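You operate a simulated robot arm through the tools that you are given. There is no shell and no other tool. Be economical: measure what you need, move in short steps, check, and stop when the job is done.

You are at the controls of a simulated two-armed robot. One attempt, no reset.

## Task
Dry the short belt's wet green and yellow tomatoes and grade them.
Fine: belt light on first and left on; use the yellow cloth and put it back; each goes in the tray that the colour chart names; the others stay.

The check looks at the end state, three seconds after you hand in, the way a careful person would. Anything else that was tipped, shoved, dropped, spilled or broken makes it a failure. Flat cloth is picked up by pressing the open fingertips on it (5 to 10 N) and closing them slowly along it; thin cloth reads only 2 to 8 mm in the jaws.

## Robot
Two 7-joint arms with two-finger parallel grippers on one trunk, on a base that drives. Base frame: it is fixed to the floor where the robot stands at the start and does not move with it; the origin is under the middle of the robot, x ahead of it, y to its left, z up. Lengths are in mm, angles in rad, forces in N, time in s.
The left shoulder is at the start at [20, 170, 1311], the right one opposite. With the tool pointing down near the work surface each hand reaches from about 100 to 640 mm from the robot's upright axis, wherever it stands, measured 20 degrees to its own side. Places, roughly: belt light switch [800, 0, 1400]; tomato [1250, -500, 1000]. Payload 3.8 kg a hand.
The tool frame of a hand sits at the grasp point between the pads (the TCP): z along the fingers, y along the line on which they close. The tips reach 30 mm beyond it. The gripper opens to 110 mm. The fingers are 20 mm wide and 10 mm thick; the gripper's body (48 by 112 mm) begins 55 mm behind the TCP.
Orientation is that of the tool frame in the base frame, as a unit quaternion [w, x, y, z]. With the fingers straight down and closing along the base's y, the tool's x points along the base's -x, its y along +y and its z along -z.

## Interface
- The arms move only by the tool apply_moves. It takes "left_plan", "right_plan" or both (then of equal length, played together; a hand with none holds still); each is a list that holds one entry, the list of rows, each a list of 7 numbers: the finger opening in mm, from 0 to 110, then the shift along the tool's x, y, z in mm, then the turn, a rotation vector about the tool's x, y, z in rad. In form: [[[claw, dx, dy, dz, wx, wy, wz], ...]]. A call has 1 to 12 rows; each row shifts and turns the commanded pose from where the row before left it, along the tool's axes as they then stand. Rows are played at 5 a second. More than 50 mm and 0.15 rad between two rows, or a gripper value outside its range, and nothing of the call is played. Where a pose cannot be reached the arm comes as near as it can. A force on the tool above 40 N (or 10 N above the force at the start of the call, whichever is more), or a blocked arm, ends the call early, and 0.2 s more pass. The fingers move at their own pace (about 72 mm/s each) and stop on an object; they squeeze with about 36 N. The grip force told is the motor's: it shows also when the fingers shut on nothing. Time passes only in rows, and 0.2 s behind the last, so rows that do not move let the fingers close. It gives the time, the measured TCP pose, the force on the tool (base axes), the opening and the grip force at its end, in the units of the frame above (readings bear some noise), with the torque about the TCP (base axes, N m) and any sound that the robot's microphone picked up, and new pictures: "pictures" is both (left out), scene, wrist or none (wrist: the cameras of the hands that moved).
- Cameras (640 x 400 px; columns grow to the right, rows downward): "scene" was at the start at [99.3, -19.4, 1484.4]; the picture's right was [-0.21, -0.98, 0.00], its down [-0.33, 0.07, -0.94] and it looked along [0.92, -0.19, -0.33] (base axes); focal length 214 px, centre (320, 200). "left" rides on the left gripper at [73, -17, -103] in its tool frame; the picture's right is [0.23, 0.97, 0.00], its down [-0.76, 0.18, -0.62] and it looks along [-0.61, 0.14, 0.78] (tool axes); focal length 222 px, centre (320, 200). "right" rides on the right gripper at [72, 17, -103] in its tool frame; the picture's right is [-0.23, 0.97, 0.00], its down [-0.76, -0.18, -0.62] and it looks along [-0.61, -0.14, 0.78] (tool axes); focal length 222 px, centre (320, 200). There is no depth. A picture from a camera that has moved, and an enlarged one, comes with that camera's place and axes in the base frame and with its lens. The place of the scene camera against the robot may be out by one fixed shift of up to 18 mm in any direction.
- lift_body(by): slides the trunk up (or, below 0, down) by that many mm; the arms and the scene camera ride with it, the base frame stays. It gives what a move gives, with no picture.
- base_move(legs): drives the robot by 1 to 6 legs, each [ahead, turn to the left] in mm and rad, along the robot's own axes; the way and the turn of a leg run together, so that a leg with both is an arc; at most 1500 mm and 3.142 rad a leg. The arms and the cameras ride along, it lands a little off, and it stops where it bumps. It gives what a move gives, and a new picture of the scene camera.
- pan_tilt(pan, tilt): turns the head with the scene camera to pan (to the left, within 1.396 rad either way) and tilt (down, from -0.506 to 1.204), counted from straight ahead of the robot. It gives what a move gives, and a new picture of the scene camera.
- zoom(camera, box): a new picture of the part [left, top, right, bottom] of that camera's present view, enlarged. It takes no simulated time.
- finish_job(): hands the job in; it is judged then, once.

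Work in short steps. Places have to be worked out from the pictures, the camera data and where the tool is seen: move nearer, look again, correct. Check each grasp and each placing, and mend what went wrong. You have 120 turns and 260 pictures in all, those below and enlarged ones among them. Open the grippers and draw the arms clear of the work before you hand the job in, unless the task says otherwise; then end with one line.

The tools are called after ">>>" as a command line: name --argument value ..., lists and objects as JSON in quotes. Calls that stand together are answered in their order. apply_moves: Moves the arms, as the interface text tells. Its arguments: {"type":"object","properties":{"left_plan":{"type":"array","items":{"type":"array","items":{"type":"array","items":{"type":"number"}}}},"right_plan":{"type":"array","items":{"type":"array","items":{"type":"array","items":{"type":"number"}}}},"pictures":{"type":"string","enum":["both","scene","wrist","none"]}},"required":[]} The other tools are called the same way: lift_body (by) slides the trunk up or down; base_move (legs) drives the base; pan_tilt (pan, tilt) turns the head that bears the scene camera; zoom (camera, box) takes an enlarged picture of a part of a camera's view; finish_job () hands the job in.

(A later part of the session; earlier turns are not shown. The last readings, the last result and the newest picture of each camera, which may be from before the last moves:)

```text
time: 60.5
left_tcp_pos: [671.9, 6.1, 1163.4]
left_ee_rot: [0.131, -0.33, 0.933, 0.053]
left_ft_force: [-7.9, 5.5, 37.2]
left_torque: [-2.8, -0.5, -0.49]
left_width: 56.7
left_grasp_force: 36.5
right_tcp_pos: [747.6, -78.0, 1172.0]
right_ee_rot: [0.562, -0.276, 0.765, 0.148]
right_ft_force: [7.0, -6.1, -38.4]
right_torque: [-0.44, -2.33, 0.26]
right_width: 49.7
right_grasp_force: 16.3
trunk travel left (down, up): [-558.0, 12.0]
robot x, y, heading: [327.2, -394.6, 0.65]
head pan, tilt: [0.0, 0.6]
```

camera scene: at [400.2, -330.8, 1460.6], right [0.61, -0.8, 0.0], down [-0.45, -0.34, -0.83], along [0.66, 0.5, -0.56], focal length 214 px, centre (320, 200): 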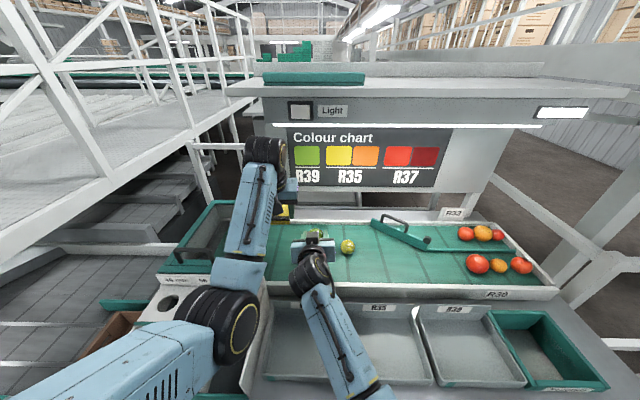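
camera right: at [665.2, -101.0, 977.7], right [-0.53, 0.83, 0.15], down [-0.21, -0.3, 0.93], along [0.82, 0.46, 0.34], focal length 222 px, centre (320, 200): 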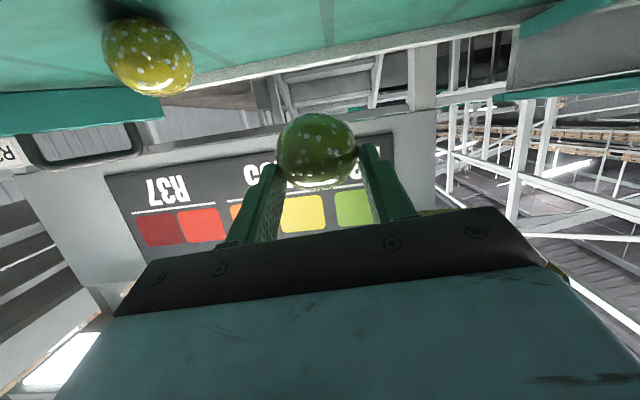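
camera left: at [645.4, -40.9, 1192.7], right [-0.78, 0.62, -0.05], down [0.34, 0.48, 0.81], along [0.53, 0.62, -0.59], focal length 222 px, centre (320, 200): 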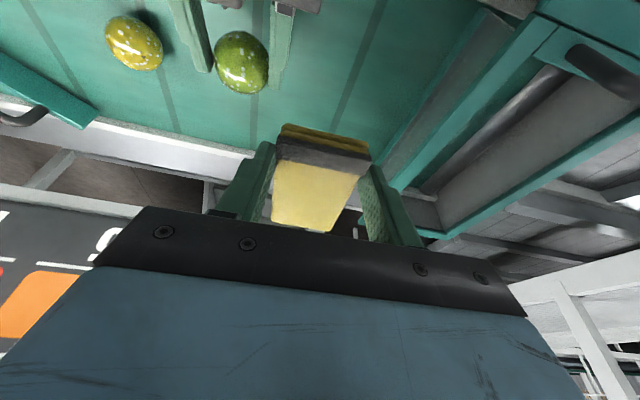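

The hands touched each other (37 N opposing). I lift the left off and move it left.

>>> apply_moves --left_plan '[[[20, -7, 0, -28, 0, 0, 0], [20, -3, 30, -10, 0, 0, 0], [20, 0, 40, 0, 0, 0, 0]]]' --pictures "both"

```text
time: 61.3
left_tcp_pos: [625.4, 59.5, 1198.6]
left_ee_rot: [0.126, -0.328, 0.935, 0.052]
left_ft_force: [-0.4, -0.6, 0.2]
left_torque: [-0.01, 0.0, -0.01]
left_width: 56.5
left_grasp_force: 36.1
right_tcp_pos: [744.3, -74.3, 1177.6]
right_ee_rot: [0.568, -0.277, 0.759, 0.155]
right_ft_force: [0.3, 0.2, -0.3]
right_torque: [0.01, 0.02, -0.02]
right_width: 50.0
right_grasp_force: 16.0
trunk travel left (down, up): [-558.0, 12.0]
robot x, y, heading: [324.7, -396.7, 0.651]
head pan, tilt: [0.0, 0.6]
camera scene: at [399.5, -329.9, 1610.6], right [0.61, -0.8, 0.0], down [-0.45, -0.34, -0.83], along [0.66, 0.5, -0.56], focal length 214 px, centre (320, 200)
camera left: at [559.5, -17.3, 1279.5], right [-0.78, 0.62, -0.05], down [0.34, 0.48, 0.81], along [0.53, 0.62, -0.59], focal length 222 px, centre (320, 200)
```

scene: 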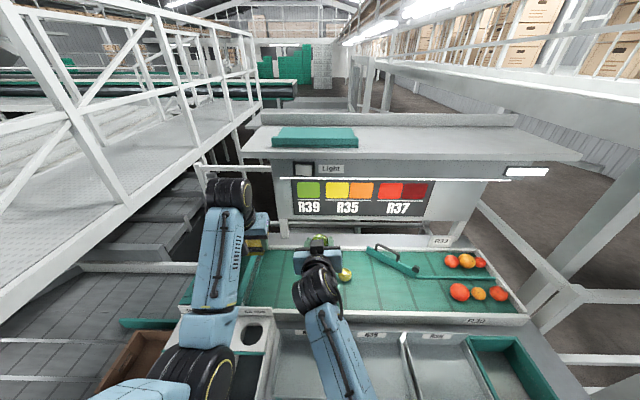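
left: 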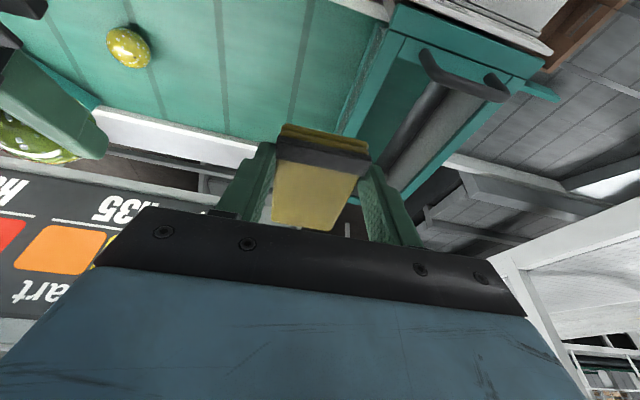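

Separated cleanly. Right hand goes down 100 and left 40 mm; then the cloth comes above it.

>>> apply_moves --right_plan '[[[42, 32, 13, 10, 0, 0, 0], [42, 32, 13, 10, 0, 0, 0], [42, 31, 14, 10, 0, 0, 0], [42, 0, 0, 0, 0, 0, 0], [42, 0, 0, 0, 0, 0, 0], [42, 0, 0, 0, 0, 0, 0]]]' --left_plan '[[[20, 0, 0, 0, 0, 0, 0], [20, 0, 0, 0, 0, 0, 0], [20, -10, -20, 0, 0, 0, 0], [20, -9, -40, 0, 0, 0, 0], [20, 0, -45, 0, 0, 0, 0], [20, 5, -34, 25, 0, 0, 0]]]' --pictures "both"

```text
time: 62.7
left_tcp_pos: [723.2, -15.6, 1178.9]
left_ee_rot: [0.128, -0.339, 0.93, 0.067]
left_ft_force: [-0.6, -0.5, -0.3]
left_torque: [0.0, -0.02, 0.01]
left_width: 56.5
left_grasp_force: 36.4
right_tcp_pos: [722.1, -55.8, 1068.8]
right_ee_rot: [0.562, -0.278, 0.765, 0.15]
right_ft_force: [0.1, 0.3, -1.0]
right_torque: [0.0, 0.03, -0.04]
right_width: 49.9
right_grasp_force: 16.6
trunk travel left (down, up): [-558.0, 12.0]
robot x, y, heading: [326.1, -395.7, 0.651]
head pan, tilt: [0.0, 0.6]
camera scene: at [400.6, -329.6, 1610.5], right [0.61, -0.8, 0.0], down [-0.45, -0.34, -0.82], along [0.66, 0.5, -0.57], focal length 214 px, centre (320, 200)
camera right: at [615.2, -117.3, 1032.8], right [-0.53, 0.84, 0.13], down [-0.22, -0.29, 0.93], along [0.82, 0.47, 0.33], focal length 222 px, centre (320, 200)
camera left: at [660.9, -95.8, 1257.9], right [-0.8, 0.6, -0.03], down [0.33, 0.47, 0.82], along [0.51, 0.65, -0.57], focal length 222 px, centre (320, 200)
```

scene: 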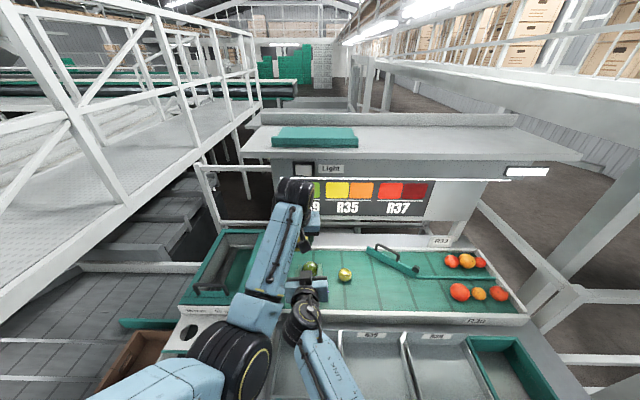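
right: 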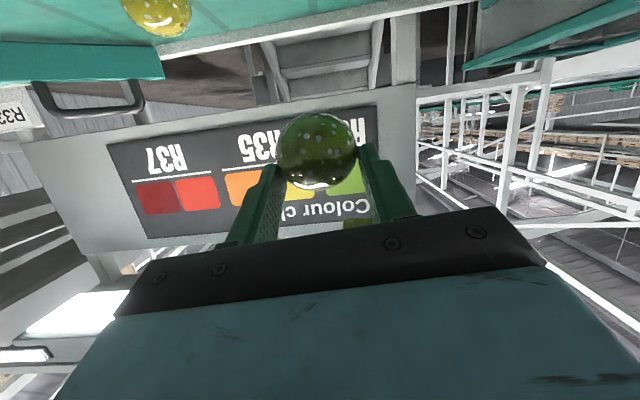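
left: 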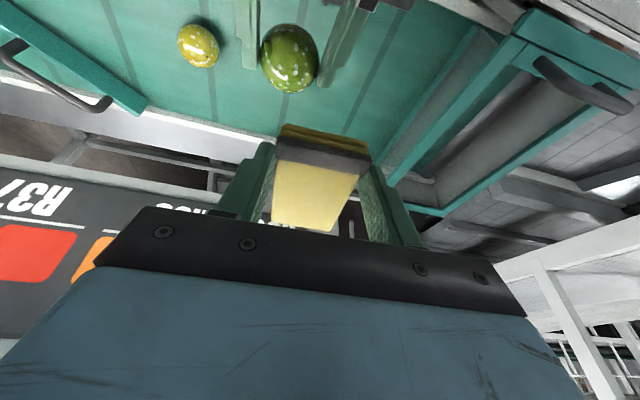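

Cloth is 30 mm left of and ~55 mm above the tomato. I align it and lower to near contact.

>>> apply_moves --left_plan '[[[20, 13, -16, 21, 0, 0, 0], [20, 13, -15, 21, 0, 0, 0], [20, 0, 0, 4, 0, 0, 0], [20, 0, 0, 2, 0, 0, 0]]]' --pictures "wrist"

```text
time: 63.9
left_tcp_pos: [720.1, -25.3, 1114.0]
left_ee_rot: [0.12, -0.345, 0.927, 0.087]
left_ft_force: [0.1, 0.5, 0.4]
left_torque: [0.0, -0.04, 0.01]
left_width: 56.8
left_grasp_force: 35.6
right_tcp_pos: [724.6, -57.6, 1066.0]
right_ee_rot: [0.562, -0.277, 0.765, 0.147]
right_ft_force: [-0.2, -1.5, -2.9]
right_torque: [-0.03, 0.01, 0.0]
right_width: 50.2
right_grasp_force: 16.2
trunk travel left (down, up): [-558.0, 12.0]
robot x, y, heading: [321.6, -397.7, 0.653]
head pan, tilt: [0.0, 0.6]
stopped in row 4 (left hand): the arm was blocked; the commanded pose is now the measured one
camera left: at [661.0, -109.0, 1190.9], right [-0.81, 0.59, 0.01], down [0.34, 0.45, 0.82], along [0.48, 0.67, -0.57], focal length 222 px, centre (320, 200)
```

left: 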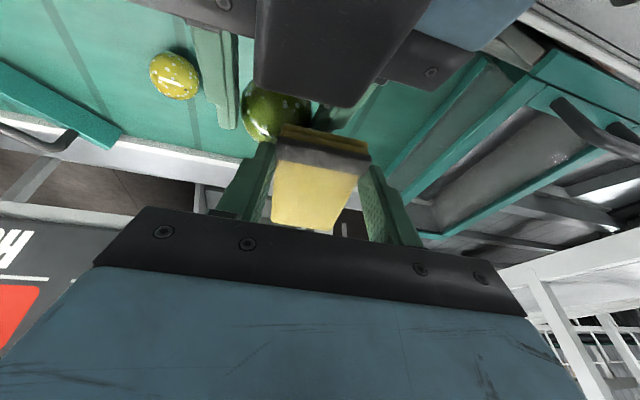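

The forearms are probably touching, so I change the arrangement: left hand clear, right hand yawed to point left, so its arm comes from the right side.

>>> apply_moves --left_plan '[[[20, -8, 0, -35, 0, 0, 0], [20, -8, 30, -25, 0, 0, 0], [20, 0, 45, 0, 0, 0, 0], [20, 0, 45, 0, 0, 0, 0], [20, 0, 0, 0, 0, 0, 0], [20, 0, 0, 0, 0, 0, 0], [20, 0, 0, 0, 0, 0, 0], [20, 0, 0, 0, 0, 0, 0], [20, 0, 0, 0, 0, 0, 0], [20, 0, 0, 0, 0, 0, 0], [20, 0, 0, 0, 0, 0, 0], [20, 0, 0, 0, 0, 0, 0]]]' --right_plan '[[[42, 0, 0, 0, 0, 0, 0], [42, 0, 0, 0, 0, 0, 0], [42, 0, 0, 0, -0.14, 0, -0.048], [42, 0, 0, 0, -0.14, 0, -0.048], [42, 0, 0, 0, -0.14, 0, -0.048], [42, 0, 0, 0, -0.14, 0, -0.048], [42, 0, 0, 0, -0.14, 0, -0.048], [42, 0, 0, 0, -0.14, 0, -0.048], [42, 0, 0, 0, -0.14, 0, -0.048], [42, 0, 0, 0, -0.14, 0, -0.048], [42, 0, 0, 0, -0.14, 0, -0.048], [42, 0, 0, 0, 0, 0, 0]]]' --pictures "both"

```text
time: 66.5
left_tcp_pos: [642.7, 57.8, 1187.6]
left_ee_rot: [0.12, -0.344, 0.927, 0.085]
left_ft_force: [-0.9, -0.6, -1.2]
left_torque: [-0.05, 0.04, 0.0]
left_width: 57.0
left_grasp_force: 35.9
right_tcp_pos: [723.7, -57.2, 1068.6]
right_ee_rot: [-0.309, 0.7, -0.459, -0.452]
right_ft_force: [-0.2, 0.8, -1.0]
right_torque: [0.02, -0.02, 0.03]
right_width: 50.1
right_grasp_force: 15.9
trunk travel left (down, up): [-558.0, 12.0]
robot x, y, heading: [325.9, -395.1, 0.648]
head pan, tilt: [0.0, 0.6]
camera scene: at [400.4, -331.2, 1610.6], right [0.61, -0.8, 0.0], down [-0.45, -0.34, -0.83], along [0.66, 0.5, -0.56], focal length 214 px, centre (320, 200)
camera right: at [755.7, -178.9, 1043.3], right [-0.94, -0.29, 0.19], down [0.25, -0.18, 0.95], along [-0.24, 0.94, 0.25], focal length 222 px, centre (320, 200)
camera left: at [584.5, -25.8, 1264.3], right [-0.81, 0.59, 0.01], down [0.34, 0.45, 0.82], along [0.48, 0.67, -0.57], focal length 222 px, centre (320, 200)
```

scene: 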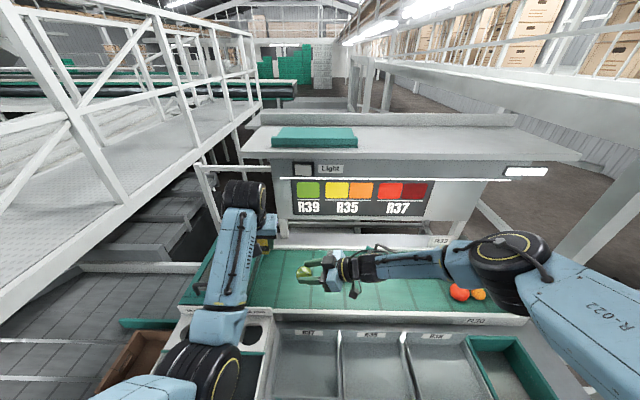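
right: 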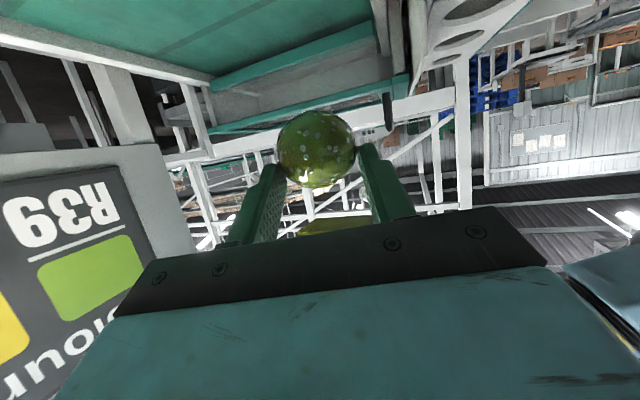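
left: 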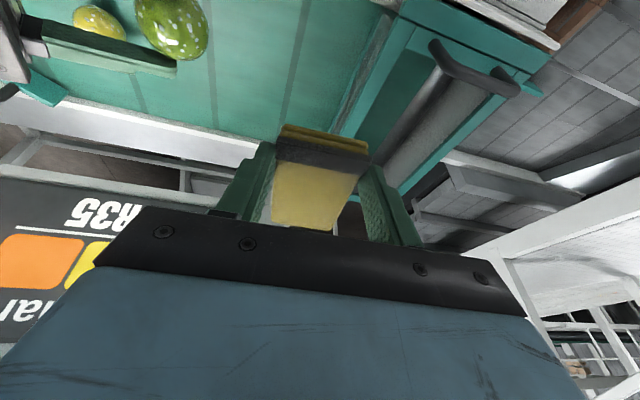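

This arrangement keeps the arms apart. Tomato at ≈ n 547, d 464, z 1060. I bring the cloth over it and down to near contact.

>>> apply_moves --left_plan '[[[20, 11, -40, 5, 0, 0, 0], [20, 11, -40, 5, 0, 0, 0], [20, 11, -40, 5, 0, 0, 0], [20, 0, 0, 25, 0, 0, 0], [20, 0, 0, 5, 0, 0, 0]]]' --pictures "both"

>>> zoom --camera "scene" --box '[250, 220, 378, 300]'

```text
time: 67.7
left_tcp_pos: [700.4, -25.7, 1117.8]
left_ee_rot: [0.116, -0.351, 0.924, 0.101]
left_ft_force: [0.2, -0.2, 0.4]
left_torque: [-0.04, 0.01, -0.02]
left_width: 57.0
left_grasp_force: 36.1
right_tcp_pos: [723.5, -56.3, 1067.9]
right_ee_rot: [-0.31, 0.699, -0.46, -0.452]
right_ft_force: [-0.3, -0.2, -0.3]
right_torque: [-0.01, -0.01, 0.0]
right_width: 49.8
right_grasp_force: 16.1
trunk travel left (down, up): [-558.0, 12.0]
robot x, y, heading: [322.9, -397.6, 0.651]
head pan, tilt: [0.0, 0.6]
camera scene: at [400.3, -330.9, 1610.7], right [0.61, -0.8, 0.0], down [-0.45, -0.34, -0.83], along [0.66, 0.5, -0.56], focal length 214 px, centre (320, 200)
camera left: at [643.3, -111.9, 1195.9], right [-0.82, 0.57, 0.03], down [0.34, 0.44, 0.83], along [0.46, 0.69, -0.56], focal length 222 px, centre (320, 200)
```

scene: 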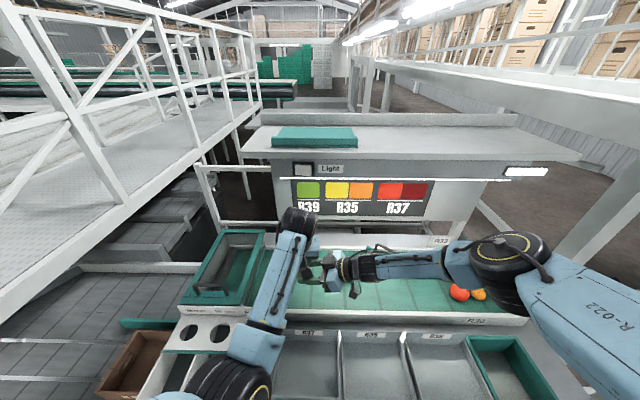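
left: 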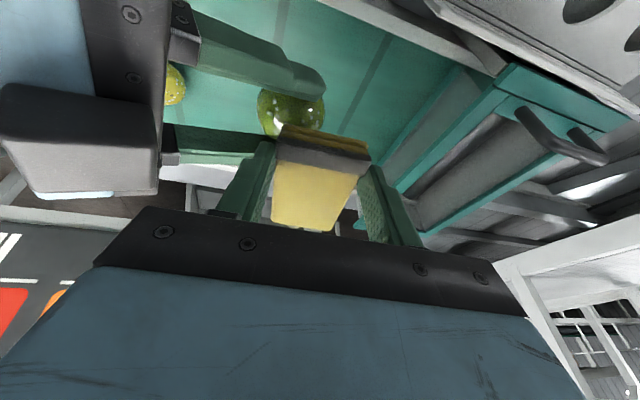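

```text
5.00 times, centred on (314, 260) of scene
camera zoom: at [400.3, -330.9, 1610.7], right [0.61, -0.8, 0.0], down [-0.45, -0.34, -0.83], along [0.66, 0.5, -0.56], focal length 1072 px, centre (350, -100)
```

zoom: 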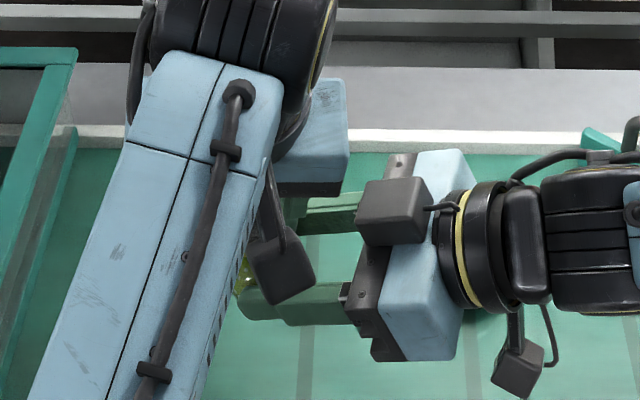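

No contact yet (0.4 N). I lower in small steps until the force rises.

>>> apply_moves --left_plan '[[[20, 0, 0, 3, 0, 0, 0], [20, 0, 0, 2, 0, 0, 0], [20, 0, 0, 2, 0, 0, 0]]]' --pictures "wrist"

```text
time: 68.5
left_tcp_pos: [701.9, -26.4, 1113.3]
left_ee_rot: [0.117, -0.349, 0.925, 0.098]
left_ft_force: [-1.4, -2.9, 11.8]
left_torque: [-0.32, -0.11, -0.08]
left_width: 56.9
left_grasp_force: 36.0
right_tcp_pos: [723.9, -58.1, 1065.5]
right_ee_rot: [-0.309, 0.7, -0.461, -0.45]
right_ft_force: [1.4, 3.5, -13.1]
right_torque: [-0.25, -0.04, -0.07]
right_width: 50.0
right_grasp_force: 16.4
trunk travel left (down, up): [-558.0, 12.0]
robot x, y, heading: [327.8, -395.6, 0.654]
head pan, tilt: [0.0, 0.6]
camera left: at [643.5, -112.1, 1188.8], right [-0.82, 0.58, 0.03], down [0.34, 0.44, 0.83], along [0.46, 0.69, -0.56], focal length 222 px, centre (320, 200)
```

left: 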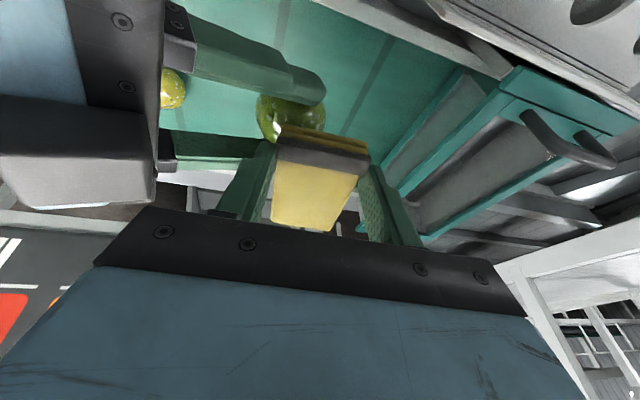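

Firm contact (12 N). I ease 1 mm and rub in strokes along both directions.

>>> apply_moves --left_plan '[[[20, 0, 8, -1, 0, 0, 0], [20, 0, 8, 0, 0, 0, 0], [20, 6, -10, 0, 0, 0, 0], [20, 6, -10, 0, 0, 0, 0], [20, 0, -10, 0, 0, 0, 0], [20, -6, 10, 0, 0, 0, 0], [20, -6, 10, 0, 0, 0, 0], [20, -8, 8, 0, 0, 0, 0], [20, -6, -10, 0, 0, 0, 0], [20, 6, -10, 0, 0, 0, 0], [20, 6, 6, 0, 0, 0, 0]]]' --pictures "wrist"

```text
time: 71.1
left_tcp_pos: [698.5, -11.2, 1115.2]
left_ee_rot: [0.116, -0.355, 0.922, 0.106]
left_ft_force: [0.1, 0.2, -0.6]
left_torque: [0.01, 0.02, -0.02]
left_width: 56.4
left_grasp_force: 35.5
right_tcp_pos: [721.7, -55.1, 1069.1]
right_ee_rot: [-0.31, 0.699, -0.458, -0.453]
right_ft_force: [0.5, 0.3, 0.1]
right_torque: [-0.01, -0.01, 0.01]
right_width: 42.0
right_grasp_force: 0.1
trunk travel left (down, up): [-558.0, 12.0]
robot x, y, heading: [324.1, -396.8, 0.649]
head pan, tilt: [0.0, 0.6]
stopped in row 11 (left hand): the arm was blocked; the commanded pose is now the measured one
camera left: at [641.9, -98.8, 1191.2], right [-0.83, 0.56, 0.04], down [0.34, 0.44, 0.83], along [0.45, 0.7, -0.55], focal length 222 px, centre (320, 200)
```

left: 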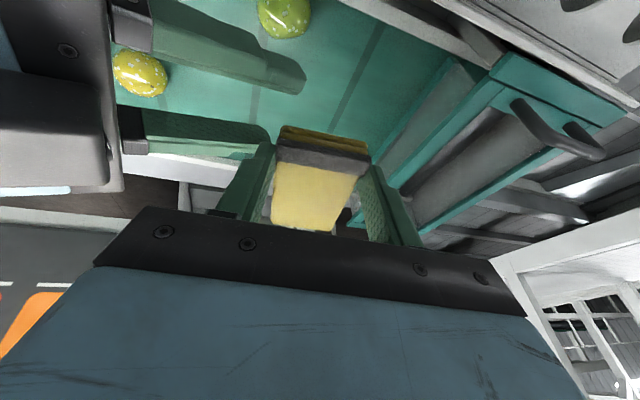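

The tomato slipped out of the light grip and landed on the belt. I lift the cloth clear and inspect both tomatoes.

>>> apply_moves --left_plan '[[[20, -8, 20, -30, 0, 0, 0], [20, 0, 45, 0, 0, 0, 0], [20, 0, 45, 0, 0, 0, 0]]]' --right_plan '[[[80, 0, 0, -30, 0, 0, 0], [80, 0, 0, -45, 0, 0, 0], [80, 0, 0, -45, 0, 0, 0]]]' --pictures "both"

>>> zoom --camera "scene" --box '[270, 240, 366, 300]'

>>> zoom --camera "left" --box '[0, 0, 240, 150]'

```text
time: 71.9
left_tcp_pos: [623.6, 61.9, 1160.2]
left_ee_rot: [0.118, -0.355, 0.922, 0.105]
left_ft_force: [0.2, 0.9, -0.7]
left_torque: [0.03, -0.02, -0.02]
left_width: 56.8
left_grasp_force: 35.9
right_tcp_pos: [763.8, -159.1, 1117.5]
right_ee_rot: [-0.31, 0.699, -0.457, -0.454]
right_ft_force: [-0.7, 0.5, 0.0]
right_torque: [0.03, -0.01, 0.01]
right_width: 80.0
right_grasp_force: 0.0
trunk travel left (down, up): [-558.0, 12.0]
robot x, y, heading: [327.1, -393.4, 0.649]
head pan, tilt: [0.0, 0.6]
camera scene: at [399.7, -331.8, 1610.7], right [0.61, -0.8, 0.0], down [-0.45, -0.34, -0.83], along [0.66, 0.5, -0.56], focal length 214 px, centre (320, 200)
camera right: at [795.6, -280.3, 1092.2], right [-0.94, -0.3, 0.19], down [0.25, -0.19, 0.95], along [-0.25, 0.94, 0.25], focal length 222 px, centre (320, 200)
camera left: at [568.7, -26.1, 1236.5], right [-0.82, 0.56, 0.04], down [0.34, 0.44, 0.83], along [0.45, 0.7, -0.55], focal length 222 px, centre (320, 200)
```

scene: 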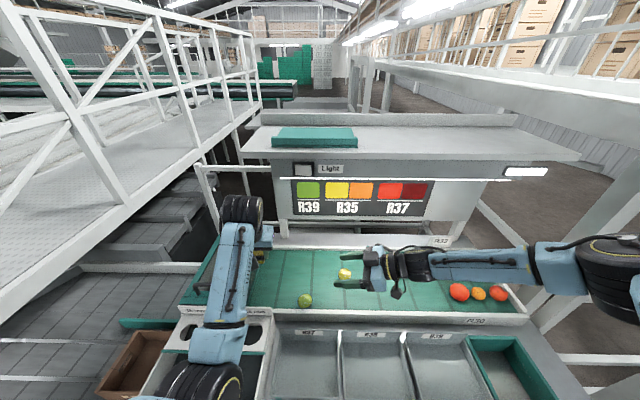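
right: 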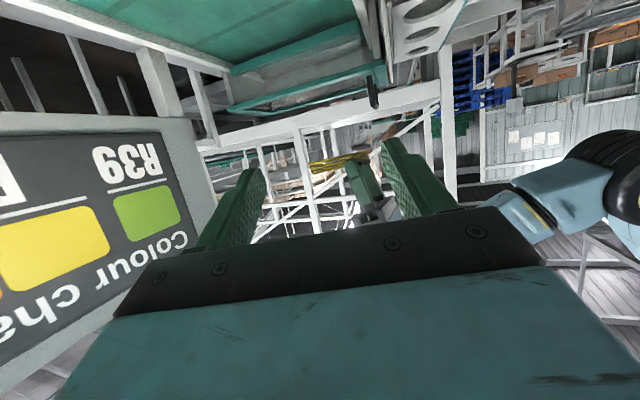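
left: 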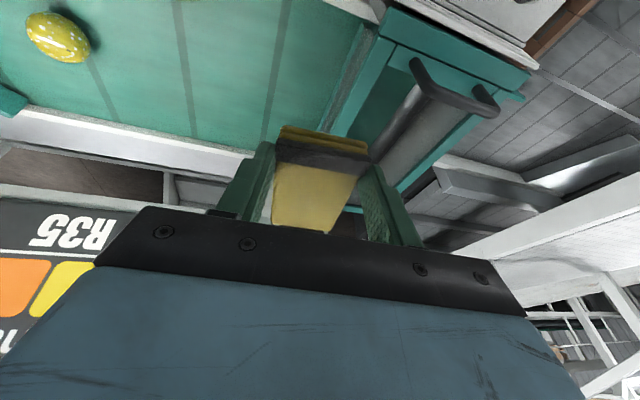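

```text
6.67 times, centred on (318, 270) of scene
camera zoom: at [399.7, -331.8, 1610.7], right [0.61, -0.8, 0.0], down [-0.45, -0.34, -0.83], along [0.66, 0.5, -0.56], focal length 1430 px, centre (333, -267)
```

zoom: 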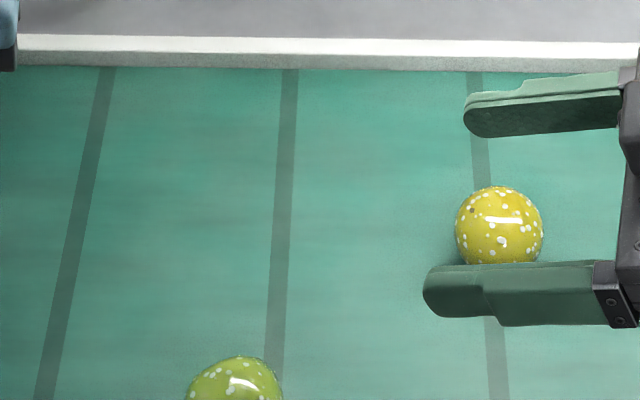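

```text
2.67 times, centred on (120, 75) of left
camera zoom: at [568.7, -26.1, 1236.5], right [-0.82, 0.56, 0.04], down [0.34, 0.44, 0.83], along [0.45, 0.7, -0.55], focal length 592 px, centre (853, 533)
```

zoom: 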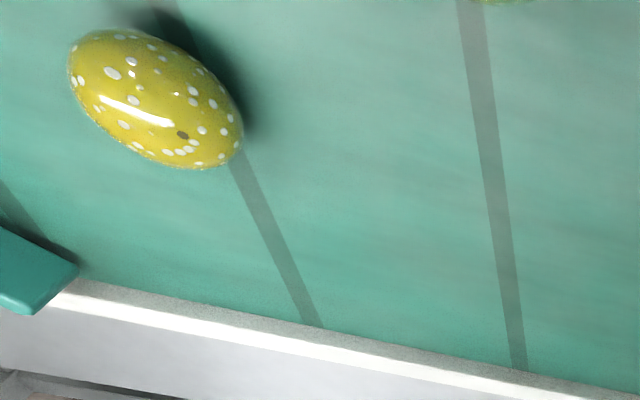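

>>> zoom --camera "scene" --box '[281, 282, 329, 312]'

>>> zoom --camera "scene" --box '[170, 240, 330, 340]'

```text
13.33 times, centred on (305, 297) of scene
camera zoom: at [399.7, -331.8, 1610.7], right [0.61, -0.8, 0.0], down [-0.45, -0.34, -0.83], along [0.66, 0.5, -0.56], focal length 2860 px, centre (520, -1093)
```

zoom: 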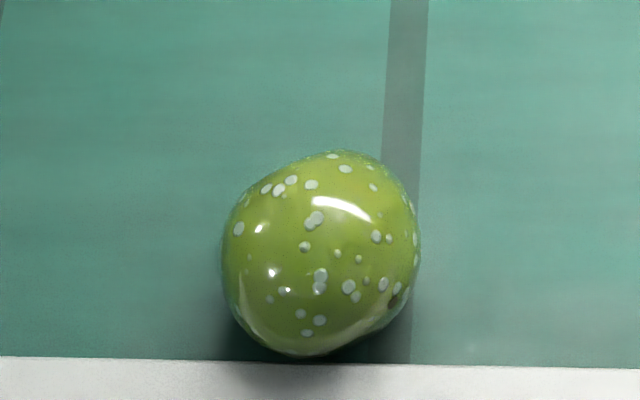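

```text
4.00 times, centred on (250, 290) of scene
camera zoom: at [399.7, -331.8, 1610.7], right [0.61, -0.8, 0.0], down [-0.45, -0.34, -0.83], along [0.66, 0.5, -0.56], focal length 858 px, centre (600, -160)
```

zoom: 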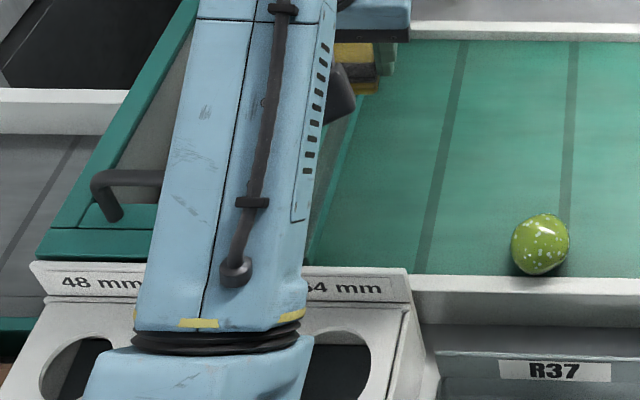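

Green tomato lies at ≈ n 522, d 455, trapped against the belt's front rail. That holds it while I wipe from above; I straighten the left tool and bring the cloth over it, and draw the right hand away.

>>> apply_moves --left_plan '[[[20, 0, 0, 0, 0.07, 0.02, 0.03], [20, 0, 0, 0, 0.065, 0.02, 0.03], [20, 15, -40, 10, 0, 0, 0], [20, 15, -40, 10, 0, 0, 0], [20, 15, -40, 10, 0, 0, 0], [20, 8, -7, 40, 0, 0, 0], [20, 4, 0, 40, 0, 0, 0], [20, 3, 0, 35, 0, 0, 0]]]' --right_plan '[[[80, 0, 0, -40, 0, 0, 0], [80, 0, 0, -40, 0, 0, 0], [80, 0, 0, 0, 0, 0, 0], [80, 0, 0, 0, 0, 0, 0], [80, 0, 0, 0, 0, 0, 0], [80, 0, 0, 0, 0, 0, 0], [80, 0, 0, 0, 0, 0, 0], [80, 0, 0, 0, 0, 0, 0]]]' --pictures "both"

>>> zoom --camera "left" --box '[200, 0, 440, 150]'

```text
time: 73.7
left_tcp_pos: [684.8, -49.6, 1005.8]
left_ee_rot: [0.12, -0.32, 0.939, 0.039]
left_ft_force: [0.8, -1.1, 0.2]
left_torque: [0.0, 0.01, -0.02]
left_width: 56.7
left_grasp_force: 35.8
right_tcp_pos: [793.8, -227.4, 1147.1]
right_ee_rot: [-0.31, 0.699, -0.458, -0.453]
right_ft_force: [0.9, 0.5, 0.0]
right_torque: [0.03, 0.01, 0.01]
right_width: 79.9
right_grasp_force: 0.1
trunk travel left (down, up): [-558.0, 12.0]
robot x, y, heading: [325.0, -396.8, 0.65]
head pan, tilt: [0.0, 0.6]
camera scene: at [400.5, -330.5, 1610.6], right [0.61, -0.8, 0.0], down [-0.45, -0.34, -0.82], along [0.66, 0.5, -0.57], focal length 214 px, centre (320, 200)
camera right: at [825.7, -347.9, 1122.1], right [-0.94, -0.3, 0.19], down [0.25, -0.19, 0.95], along [-0.25, 0.94, 0.25], focal length 222 px, centre (320, 200)
camera left: at [619.0, -122.9, 1088.2], right [-0.77, 0.64, -0.06], down [0.35, 0.5, 0.79], along [0.53, 0.59, -0.61], focal length 222 px, centre (320, 200)
```

scene: 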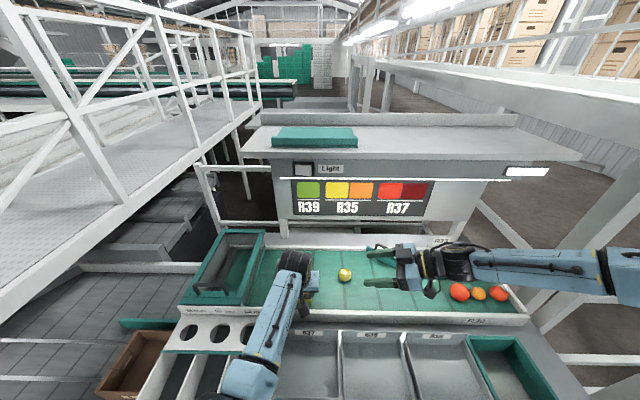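
right: 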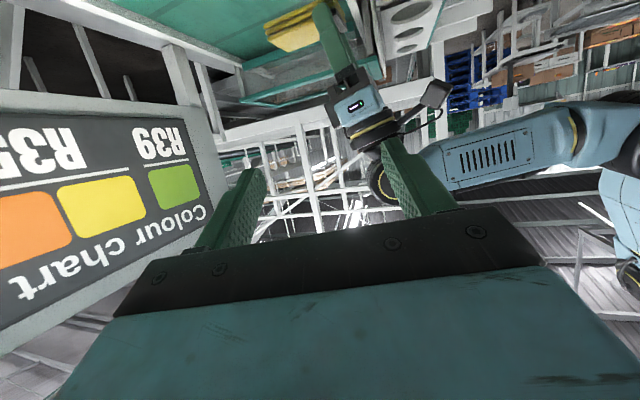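
left: 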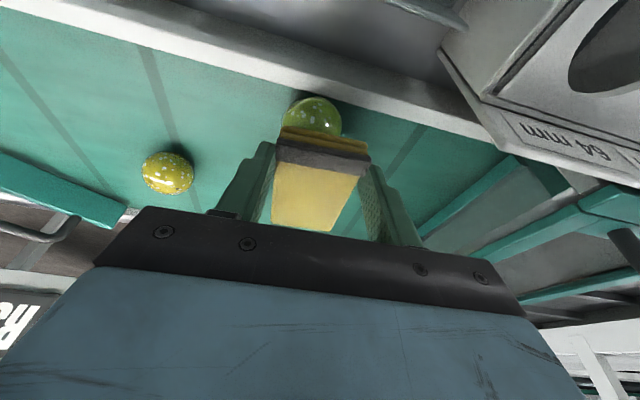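

```text
2.67 times, centred on (320, 75) of left
camera zoom: at [619.0, -122.9, 1088.2], right [-0.77, 0.64, -0.06], down [0.35, 0.5, 0.79], along [0.53, 0.59, -0.61], focal length 592 px, centre (320, 533)
```

zoom: 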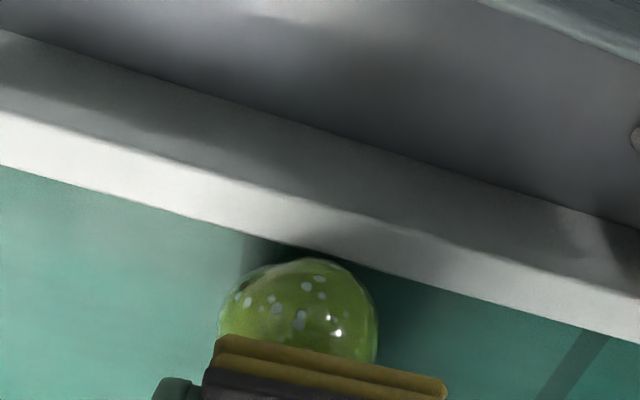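

Tomato is right under the cloth; part of its surface already looks bare. I lower to contact.

>>> apply_moves --left_plan '[[[20, 3, 0, 13, 0, 0, 0], [20, 0, 0, 2, 0, 0, 0], [20, 0, 0, 2, 0, 0, 0], [20, 0, 0, 2, 0, 0, 0]]]' --pictures "none"

```text
time: 74.7
left_tcp_pos: [686.6, -49.2, 989.4]
left_ee_rot: [0.123, -0.321, 0.938, 0.039]
left_ft_force: [-5.1, -1.6, 20.0]
left_torque: [-0.16, 0.0, -0.06]
left_width: 56.8
left_grasp_force: 36.5
right_tcp_pos: [791.1, -228.2, 1148.3]
right_ee_rot: [-0.31, 0.7, -0.457, -0.453]
right_ft_force: [-0.1, 0.0, 0.7]
right_torque: [0.01, -0.04, 0.03]
right_width: 79.8
right_grasp_force: 0.0
trunk travel left (down, up): [-558.0, 12.0]
robot x, y, heading: [326.7, -397.2, 0.653]
head pan, tilt: [0.0, 0.6]
```

Contact 20 N; I ease 1.5 mm and stroke toward the rail with slight sideways offsets, lifting on the returns.

>>> apply_moves --left_plan '[[[20, 0, 0, -1.5, 0, 0, 0], [20, 9.7, 5, -2.4, 0, 0, 0], [20, 9.7, -5, -2.4, 0, 0, 0], [20, 9.7, -5, -2.4, 0, 0, 0], [20, -14, 5, -3, 0, 0, 0], [20, -15, 0, 9, 0, 0, 0], [20, 0, 10, 1, 0, 0, 0], [20, 9.7, 0, -2.4, 0, 0, 0], [20, 9.7, -10, -2.4, 0, 0, 0], [20, 9.7, -10, -2.4, 0, 0, 0], [20, -14, 5, -3, 0, 0, 0], [20, -15, 5, 9, 0, 0, 0]]]' --pictures "wrist"

>>> zoom --camera "left" --box '[200, 0, 440, 150]'

```text
time: 77.3
left_tcp_pos: [687.4, -48.8, 992.3]
left_ee_rot: [0.122, -0.321, 0.938, 0.039]
left_ft_force: [-0.2, 0.1, 19.4]
left_torque: [0.26, -0.49, 0.03]
left_width: 56.9
left_grasp_force: 36.0
right_tcp_pos: [792.8, -228.7, 1148.6]
right_ee_rot: [-0.311, 0.699, -0.458, -0.453]
right_ft_force: [0.3, -0.3, -0.4]
right_torque: [0.0, 0.02, 0.01]
right_width: 79.9
right_grasp_force: 0.0
trunk travel left (down, up): [-558.0, 12.0]
robot x, y, heading: [324.2, -396.2, 0.65]
head pan, tilt: [0.0, 0.6]
camera left: at [620.9, -121.9, 1072.7], right [-0.77, 0.64, -0.06], down [0.35, 0.5, 0.8], along [0.54, 0.59, -0.6], focal length 222 px, centre (320, 200)
```

left: 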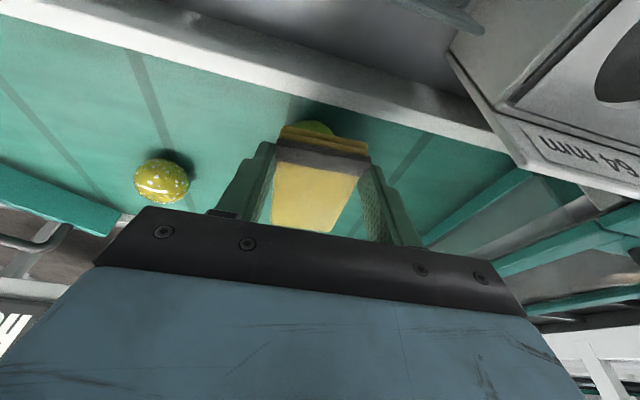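

```text
2.67 times, centred on (320, 75) of left
camera zoom: at [620.9, -121.9, 1072.7], right [-0.77, 0.64, -0.06], down [0.35, 0.5, 0.8], along [0.54, 0.59, -0.6], focal length 592 px, centre (320, 533)
```

zoom: 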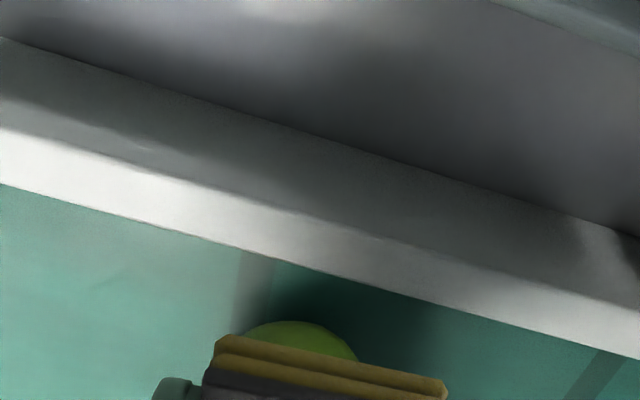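

The visible part of the tomato now shows no droplets. I lift the cloth and look.

>>> apply_moves --left_plan '[[[20, -5, 0, -20, 0, 0, 0], [20, -8, 20, -32, 0, 0, 0], [20, -8, 40, -20, 0, 0, 0], [20, 0, 45, 0, 0, 0, 0]]]' --pictures "both"

>>> zoom --camera "scene" --box '[276, 260, 356, 310]'

>>> zoom --camera "left" --box '[80, 0, 320, 150]'

```text
time: 78.3
left_tcp_pos: [625.1, 35.2, 1062.9]
left_ee_rot: [0.119, -0.32, 0.939, 0.038]
left_ft_force: [0.8, -0.1, -0.3]
left_torque: [-0.01, -0.02, -0.03]
left_width: 56.7
left_grasp_force: 36.1
right_tcp_pos: [792.7, -226.6, 1149.3]
right_ee_rot: [-0.31, 0.699, -0.458, -0.452]
right_ft_force: [0.4, 1.3, 0.2]
right_torque: [0.0, 0.02, -0.04]
right_width: 79.7
right_grasp_force: 0.1
trunk travel left (down, up): [-558.0, 12.0]
robot x, y, heading: [321.3, -396.7, 0.653]
head pan, tilt: [0.0, 0.6]
camera scene: at [399.0, -329.8, 1610.7], right [0.61, -0.8, 0.0], down [-0.45, -0.34, -0.83], along [0.66, 0.5, -0.56], focal length 214 px, centre (320, 200)
camera left: at [559.3, -37.0, 1146.3], right [-0.77, 0.64, -0.06], down [0.35, 0.5, 0.79], along [0.53, 0.59, -0.61], focal length 222 px, centre (320, 200)
```

scene: 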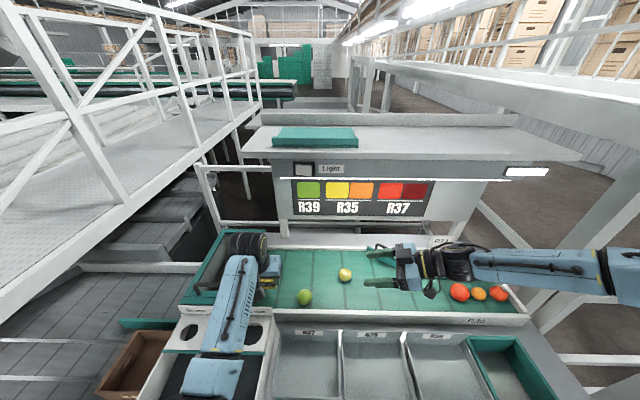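
left: 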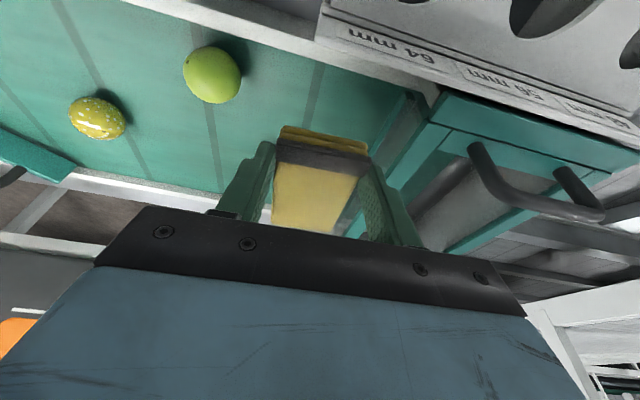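

```text
8.00 times, centred on (316, 285) of scene
camera zoom: at [399.0, -329.8, 1610.7], right [0.61, -0.8, 0.0], down [-0.45, -0.34, -0.83], along [0.66, 0.5, -0.56], focal length 1716 px, centre (352, -480)
```

zoom: 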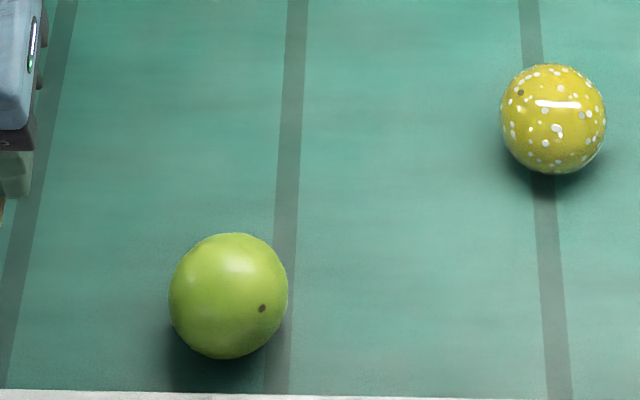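

```text
2.67 times, centred on (200, 75) of left
camera zoom: at [559.3, -37.0, 1146.3], right [-0.77, 0.64, -0.06], down [0.35, 0.5, 0.79], along [0.53, 0.59, -0.61], focal length 592 px, centre (640, 533)
```

zoom: 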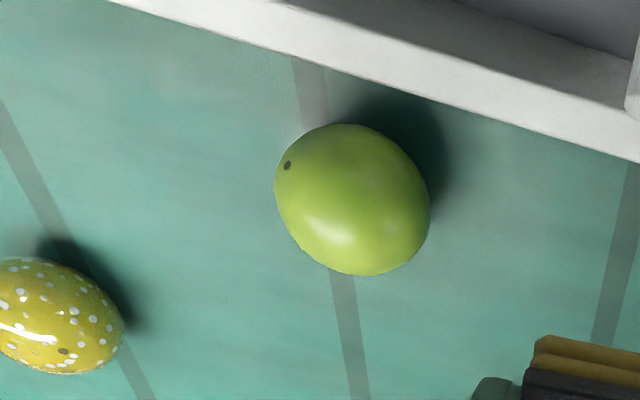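

The green tomato is completely dry now (all droplets and gloss gone). Next: raise both hands, yaw the right hand back to face forward, then lower the trunk to its original height for reach.

>>> apply_moves --left_plan '[[[20, -9, 0, -37, 0, 0, 0], [20, -9, 0, -37, 0, 0, 0], [20, -9, 0, -37, 0, 0, 0], [20, -9, 0, -37, 0, 0, 0], [20, 0, 0, 0, 0, 0, 0], [20, 0, 0, 0, 0, 0, 0], [20, 0, 0, 0, 0, 0, 0], [20, 0, 0, 0, 0, 0, 0], [20, 0, 0, 0, 0, 0, 0], [20, 0, 0, 0, 0, 0, 0], [20, 0, 0, 0, 0, 0, 0], [20, 0, 0, 0, 0, 0, 0]]]' --right_plan '[[[90, -40, 0, -17, 0, 0, 0], [90, -40, 0, -17, 0, 0, 0], [90, -20, 0, -8, 0, 0, 0], [90, 0, 0, 0, 0.14, 0, 0.048], [90, 0, 0, 0, 0.14, 0, 0.048], [90, 0, 0, 0, 0.14, 0, 0.048], [90, 0, 0, 0, 0.14, 0, 0.048], [90, 0, 0, 0, 0.14, 0, 0.048], [90, 0, 0, 0, 0.14, 0, 0.048], [90, 0, 0, 0, 0.14, 0, 0.048], [90, 0, 0, 0, 0.14, 0, 0.048], [90, 0, 0, 0, 0.14, 0, 0.048]]]' --pictures "scene"

```text
time: 81.1
left_tcp_pos: [600.9, 61.3, 1202.9]
left_ee_rot: [0.103, -0.336, 0.934, 0.068]
left_ft_force: [0.5, 0.0, -0.2]
left_torque: [-0.01, 0.05, 0.01]
left_width: 56.8
left_grasp_force: 36.6
right_tcp_pos: [789.9, -226.7, 1257.0]
right_ee_rot: [0.562, -0.275, 0.765, 0.15]
right_ft_force: [-0.3, -0.3, -1.1]
right_torque: [-0.01, 0.03, 0.0]
right_width: 90.1
right_grasp_force: 0.0
trunk travel left (down, up): [-558.0, 12.0]
robot x, y, heading: [325.4, -395.3, 0.649]
head pan, tilt: [0.0, 0.6]
stopped in row 12 (left hand): the arm was blocked; the commanded pose is now the measured one
camera scene: at [400.7, -331.3, 1610.7], right [0.61, -0.8, 0.0], down [-0.45, -0.34, -0.83], along [0.66, 0.5, -0.56], focal length 214 px, centre (320, 200)
```

scene: 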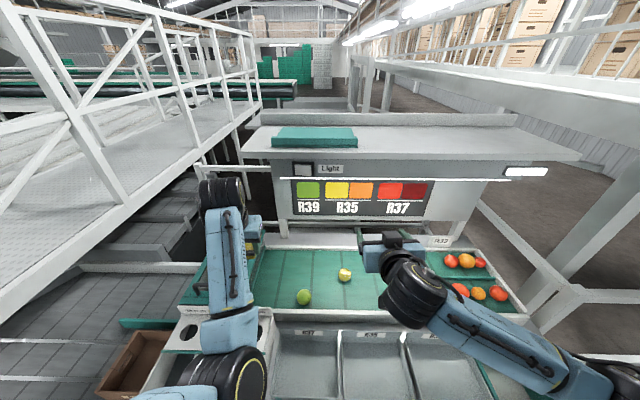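

Both hands are clear. I lower the trunk 130 mm.

>>> lift_body --by -130

```text
time: 82.7
left_tcp_pos: [601.4, 60.4, 1073.8]
left_ee_rot: [0.103, -0.336, 0.934, 0.068]
left_ft_force: [0.3, -0.4, 0.2]
left_torque: [-0.01, 0.02, -0.02]
left_width: 56.8
left_grasp_force: 36.0
right_tcp_pos: [790.1, -226.6, 1126.4]
right_ee_rot: [0.562, -0.276, 0.765, 0.151]
right_ft_force: [0.0, -0.5, -0.6]
right_torque: [-0.01, 0.01, 0.0]
right_width: 90.0
right_grasp_force: 0.0
trunk travel left (down, up): [-428.0, 142.0]
robot x, y, heading: [327.2, -397.5, 0.652]
head pan, tilt: [0.0, 0.6]
```

Now the right hand tilts down and moves to a hover near the green tomato.

>>> apply_moves --right_plan '[[[85, 0, 30, 0, -0.06, 0.1, 0.06], [85, 0, 30, 0, 0, 0.14, 0], [85, 0, 30, 0, 0, 0.14, 0], [85, 0, 30, 0, 0, 0.14, 0], [85, 0, 30, 0, 0, 0.14, 0], [85, 0, 26, 0, 0, 0.13, 0], [85, 7, 0, 44, 0, 0, 0], [85, 7, 0, 30, 0, 0, 0]]]' --pictures "both"

```text
time: 84.5
left_tcp_pos: [601.6, 61.7, 1073.6]
left_ee_rot: [0.103, -0.337, 0.934, 0.068]
left_ft_force: [-0.2, 0.0, -0.2]
left_torque: [-0.06, -0.01, 0.02]
left_width: 56.9
left_grasp_force: 36.1
right_tcp_pos: [697.5, -76.8, 1047.9]
right_ee_rot: [0.211, -0.321, 0.921, 0.07]
right_ft_force: [0.2, -0.3, -0.1]
right_torque: [-0.02, -0.04, -0.03]
right_width: 85.0
right_grasp_force: 0.0
trunk travel left (down, up): [-428.0, 142.0]
robot x, y, heading: [326.6, -395.2, 0.655]
head pan, tilt: [0.0, 0.6]
camera scene: at [399.5, -330.3, 1480.7], right [0.61, -0.8, 0.0], down [-0.45, -0.34, -0.83], along [0.66, 0.5, -0.56], focal length 214 px, centre (320, 200)
camera right: at [599.3, -132.1, 1110.0], right [-0.44, 0.89, 0.09], down [0.43, 0.12, 0.89], along [0.78, 0.43, -0.44], focal length 222 px, centre (320, 200)
```

scene: 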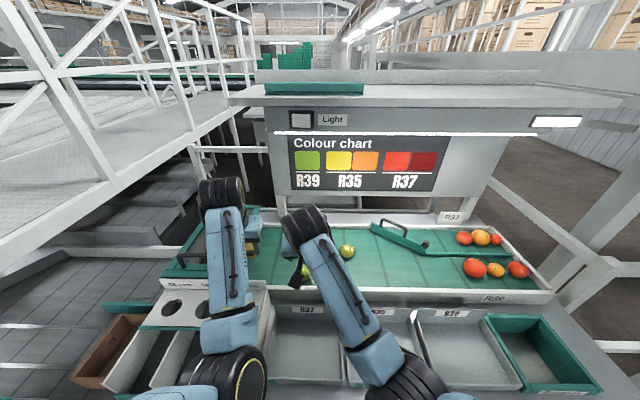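
right: 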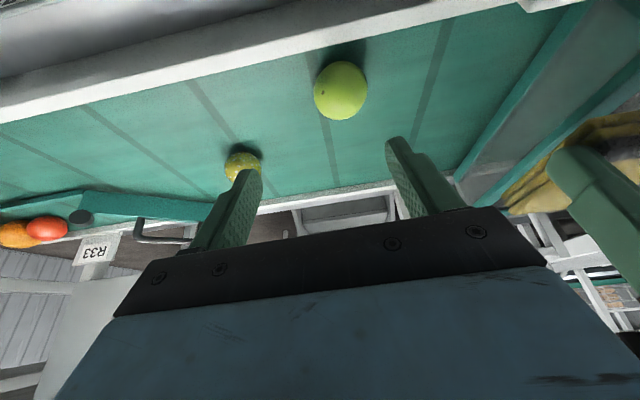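

Green refined to n 543, d 458. I descend along the fingers and grip it a bit firmer than before.

>>> apply_moves --right_plan '[[[85, 10, 12, 32, 0, 0, 0], [85, 10, 13, 31, 0, 0, 0], [85, 0, 0, 25, 0, 0, 0], [85, 0, 0, 23, 0, 0, 0], [60, 0, 0, 0, 0, 0, 0], [50, 0, 0, 0, 0, 0, 0], [38, 0, 0, 0, 0, 0, 0], [38, 0, 0, 0, 0, 0, 0]]]' --pictures "wrist"

```text
time: 85.4
left_tcp_pos: [599.3, 61.0, 1073.7]
left_ee_rot: [0.103, -0.336, 0.934, 0.069]
left_ft_force: [0.2, 0.1, -1.2]
left_torque: [-0.04, 0.03, -0.01]
left_width: 56.8
left_grasp_force: 36.3
right_tcp_pos: [705.9, -61.0, 933.3]
right_ee_rot: [0.208, -0.323, 0.922, 0.053]
right_ft_force: [-12.4, -8.0, 18.8]
right_torque: [0.45, 0.92, 0.53]
right_width: 85.1
right_grasp_force: 0.0
trunk travel left (down, up): [-428.0, 142.0]
robot x, y, heading: [326.4, -398.2, 0.654]
head pan, tilt: [0.0, 0.6]
stopped in row 4 (right hand): the force on the tool passed its limit at 65 N (the readings are from after the stop); the commanded pose is now the measured one
camera right: at [608.1, -114.4, 996.5], right [-0.44, 0.9, 0.06], down [0.43, 0.15, 0.89], along [0.79, 0.42, -0.45], focal length 222 px, centre (320, 200)
```

right: 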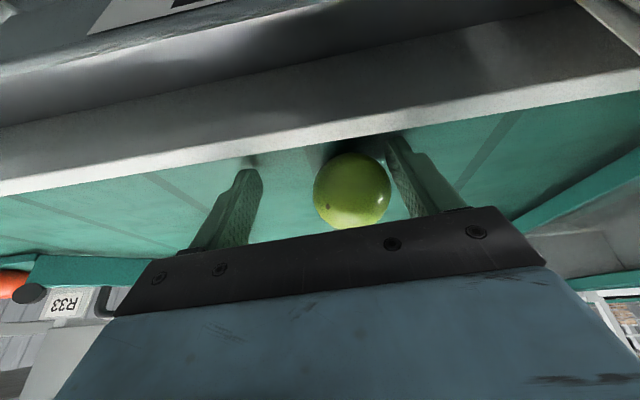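

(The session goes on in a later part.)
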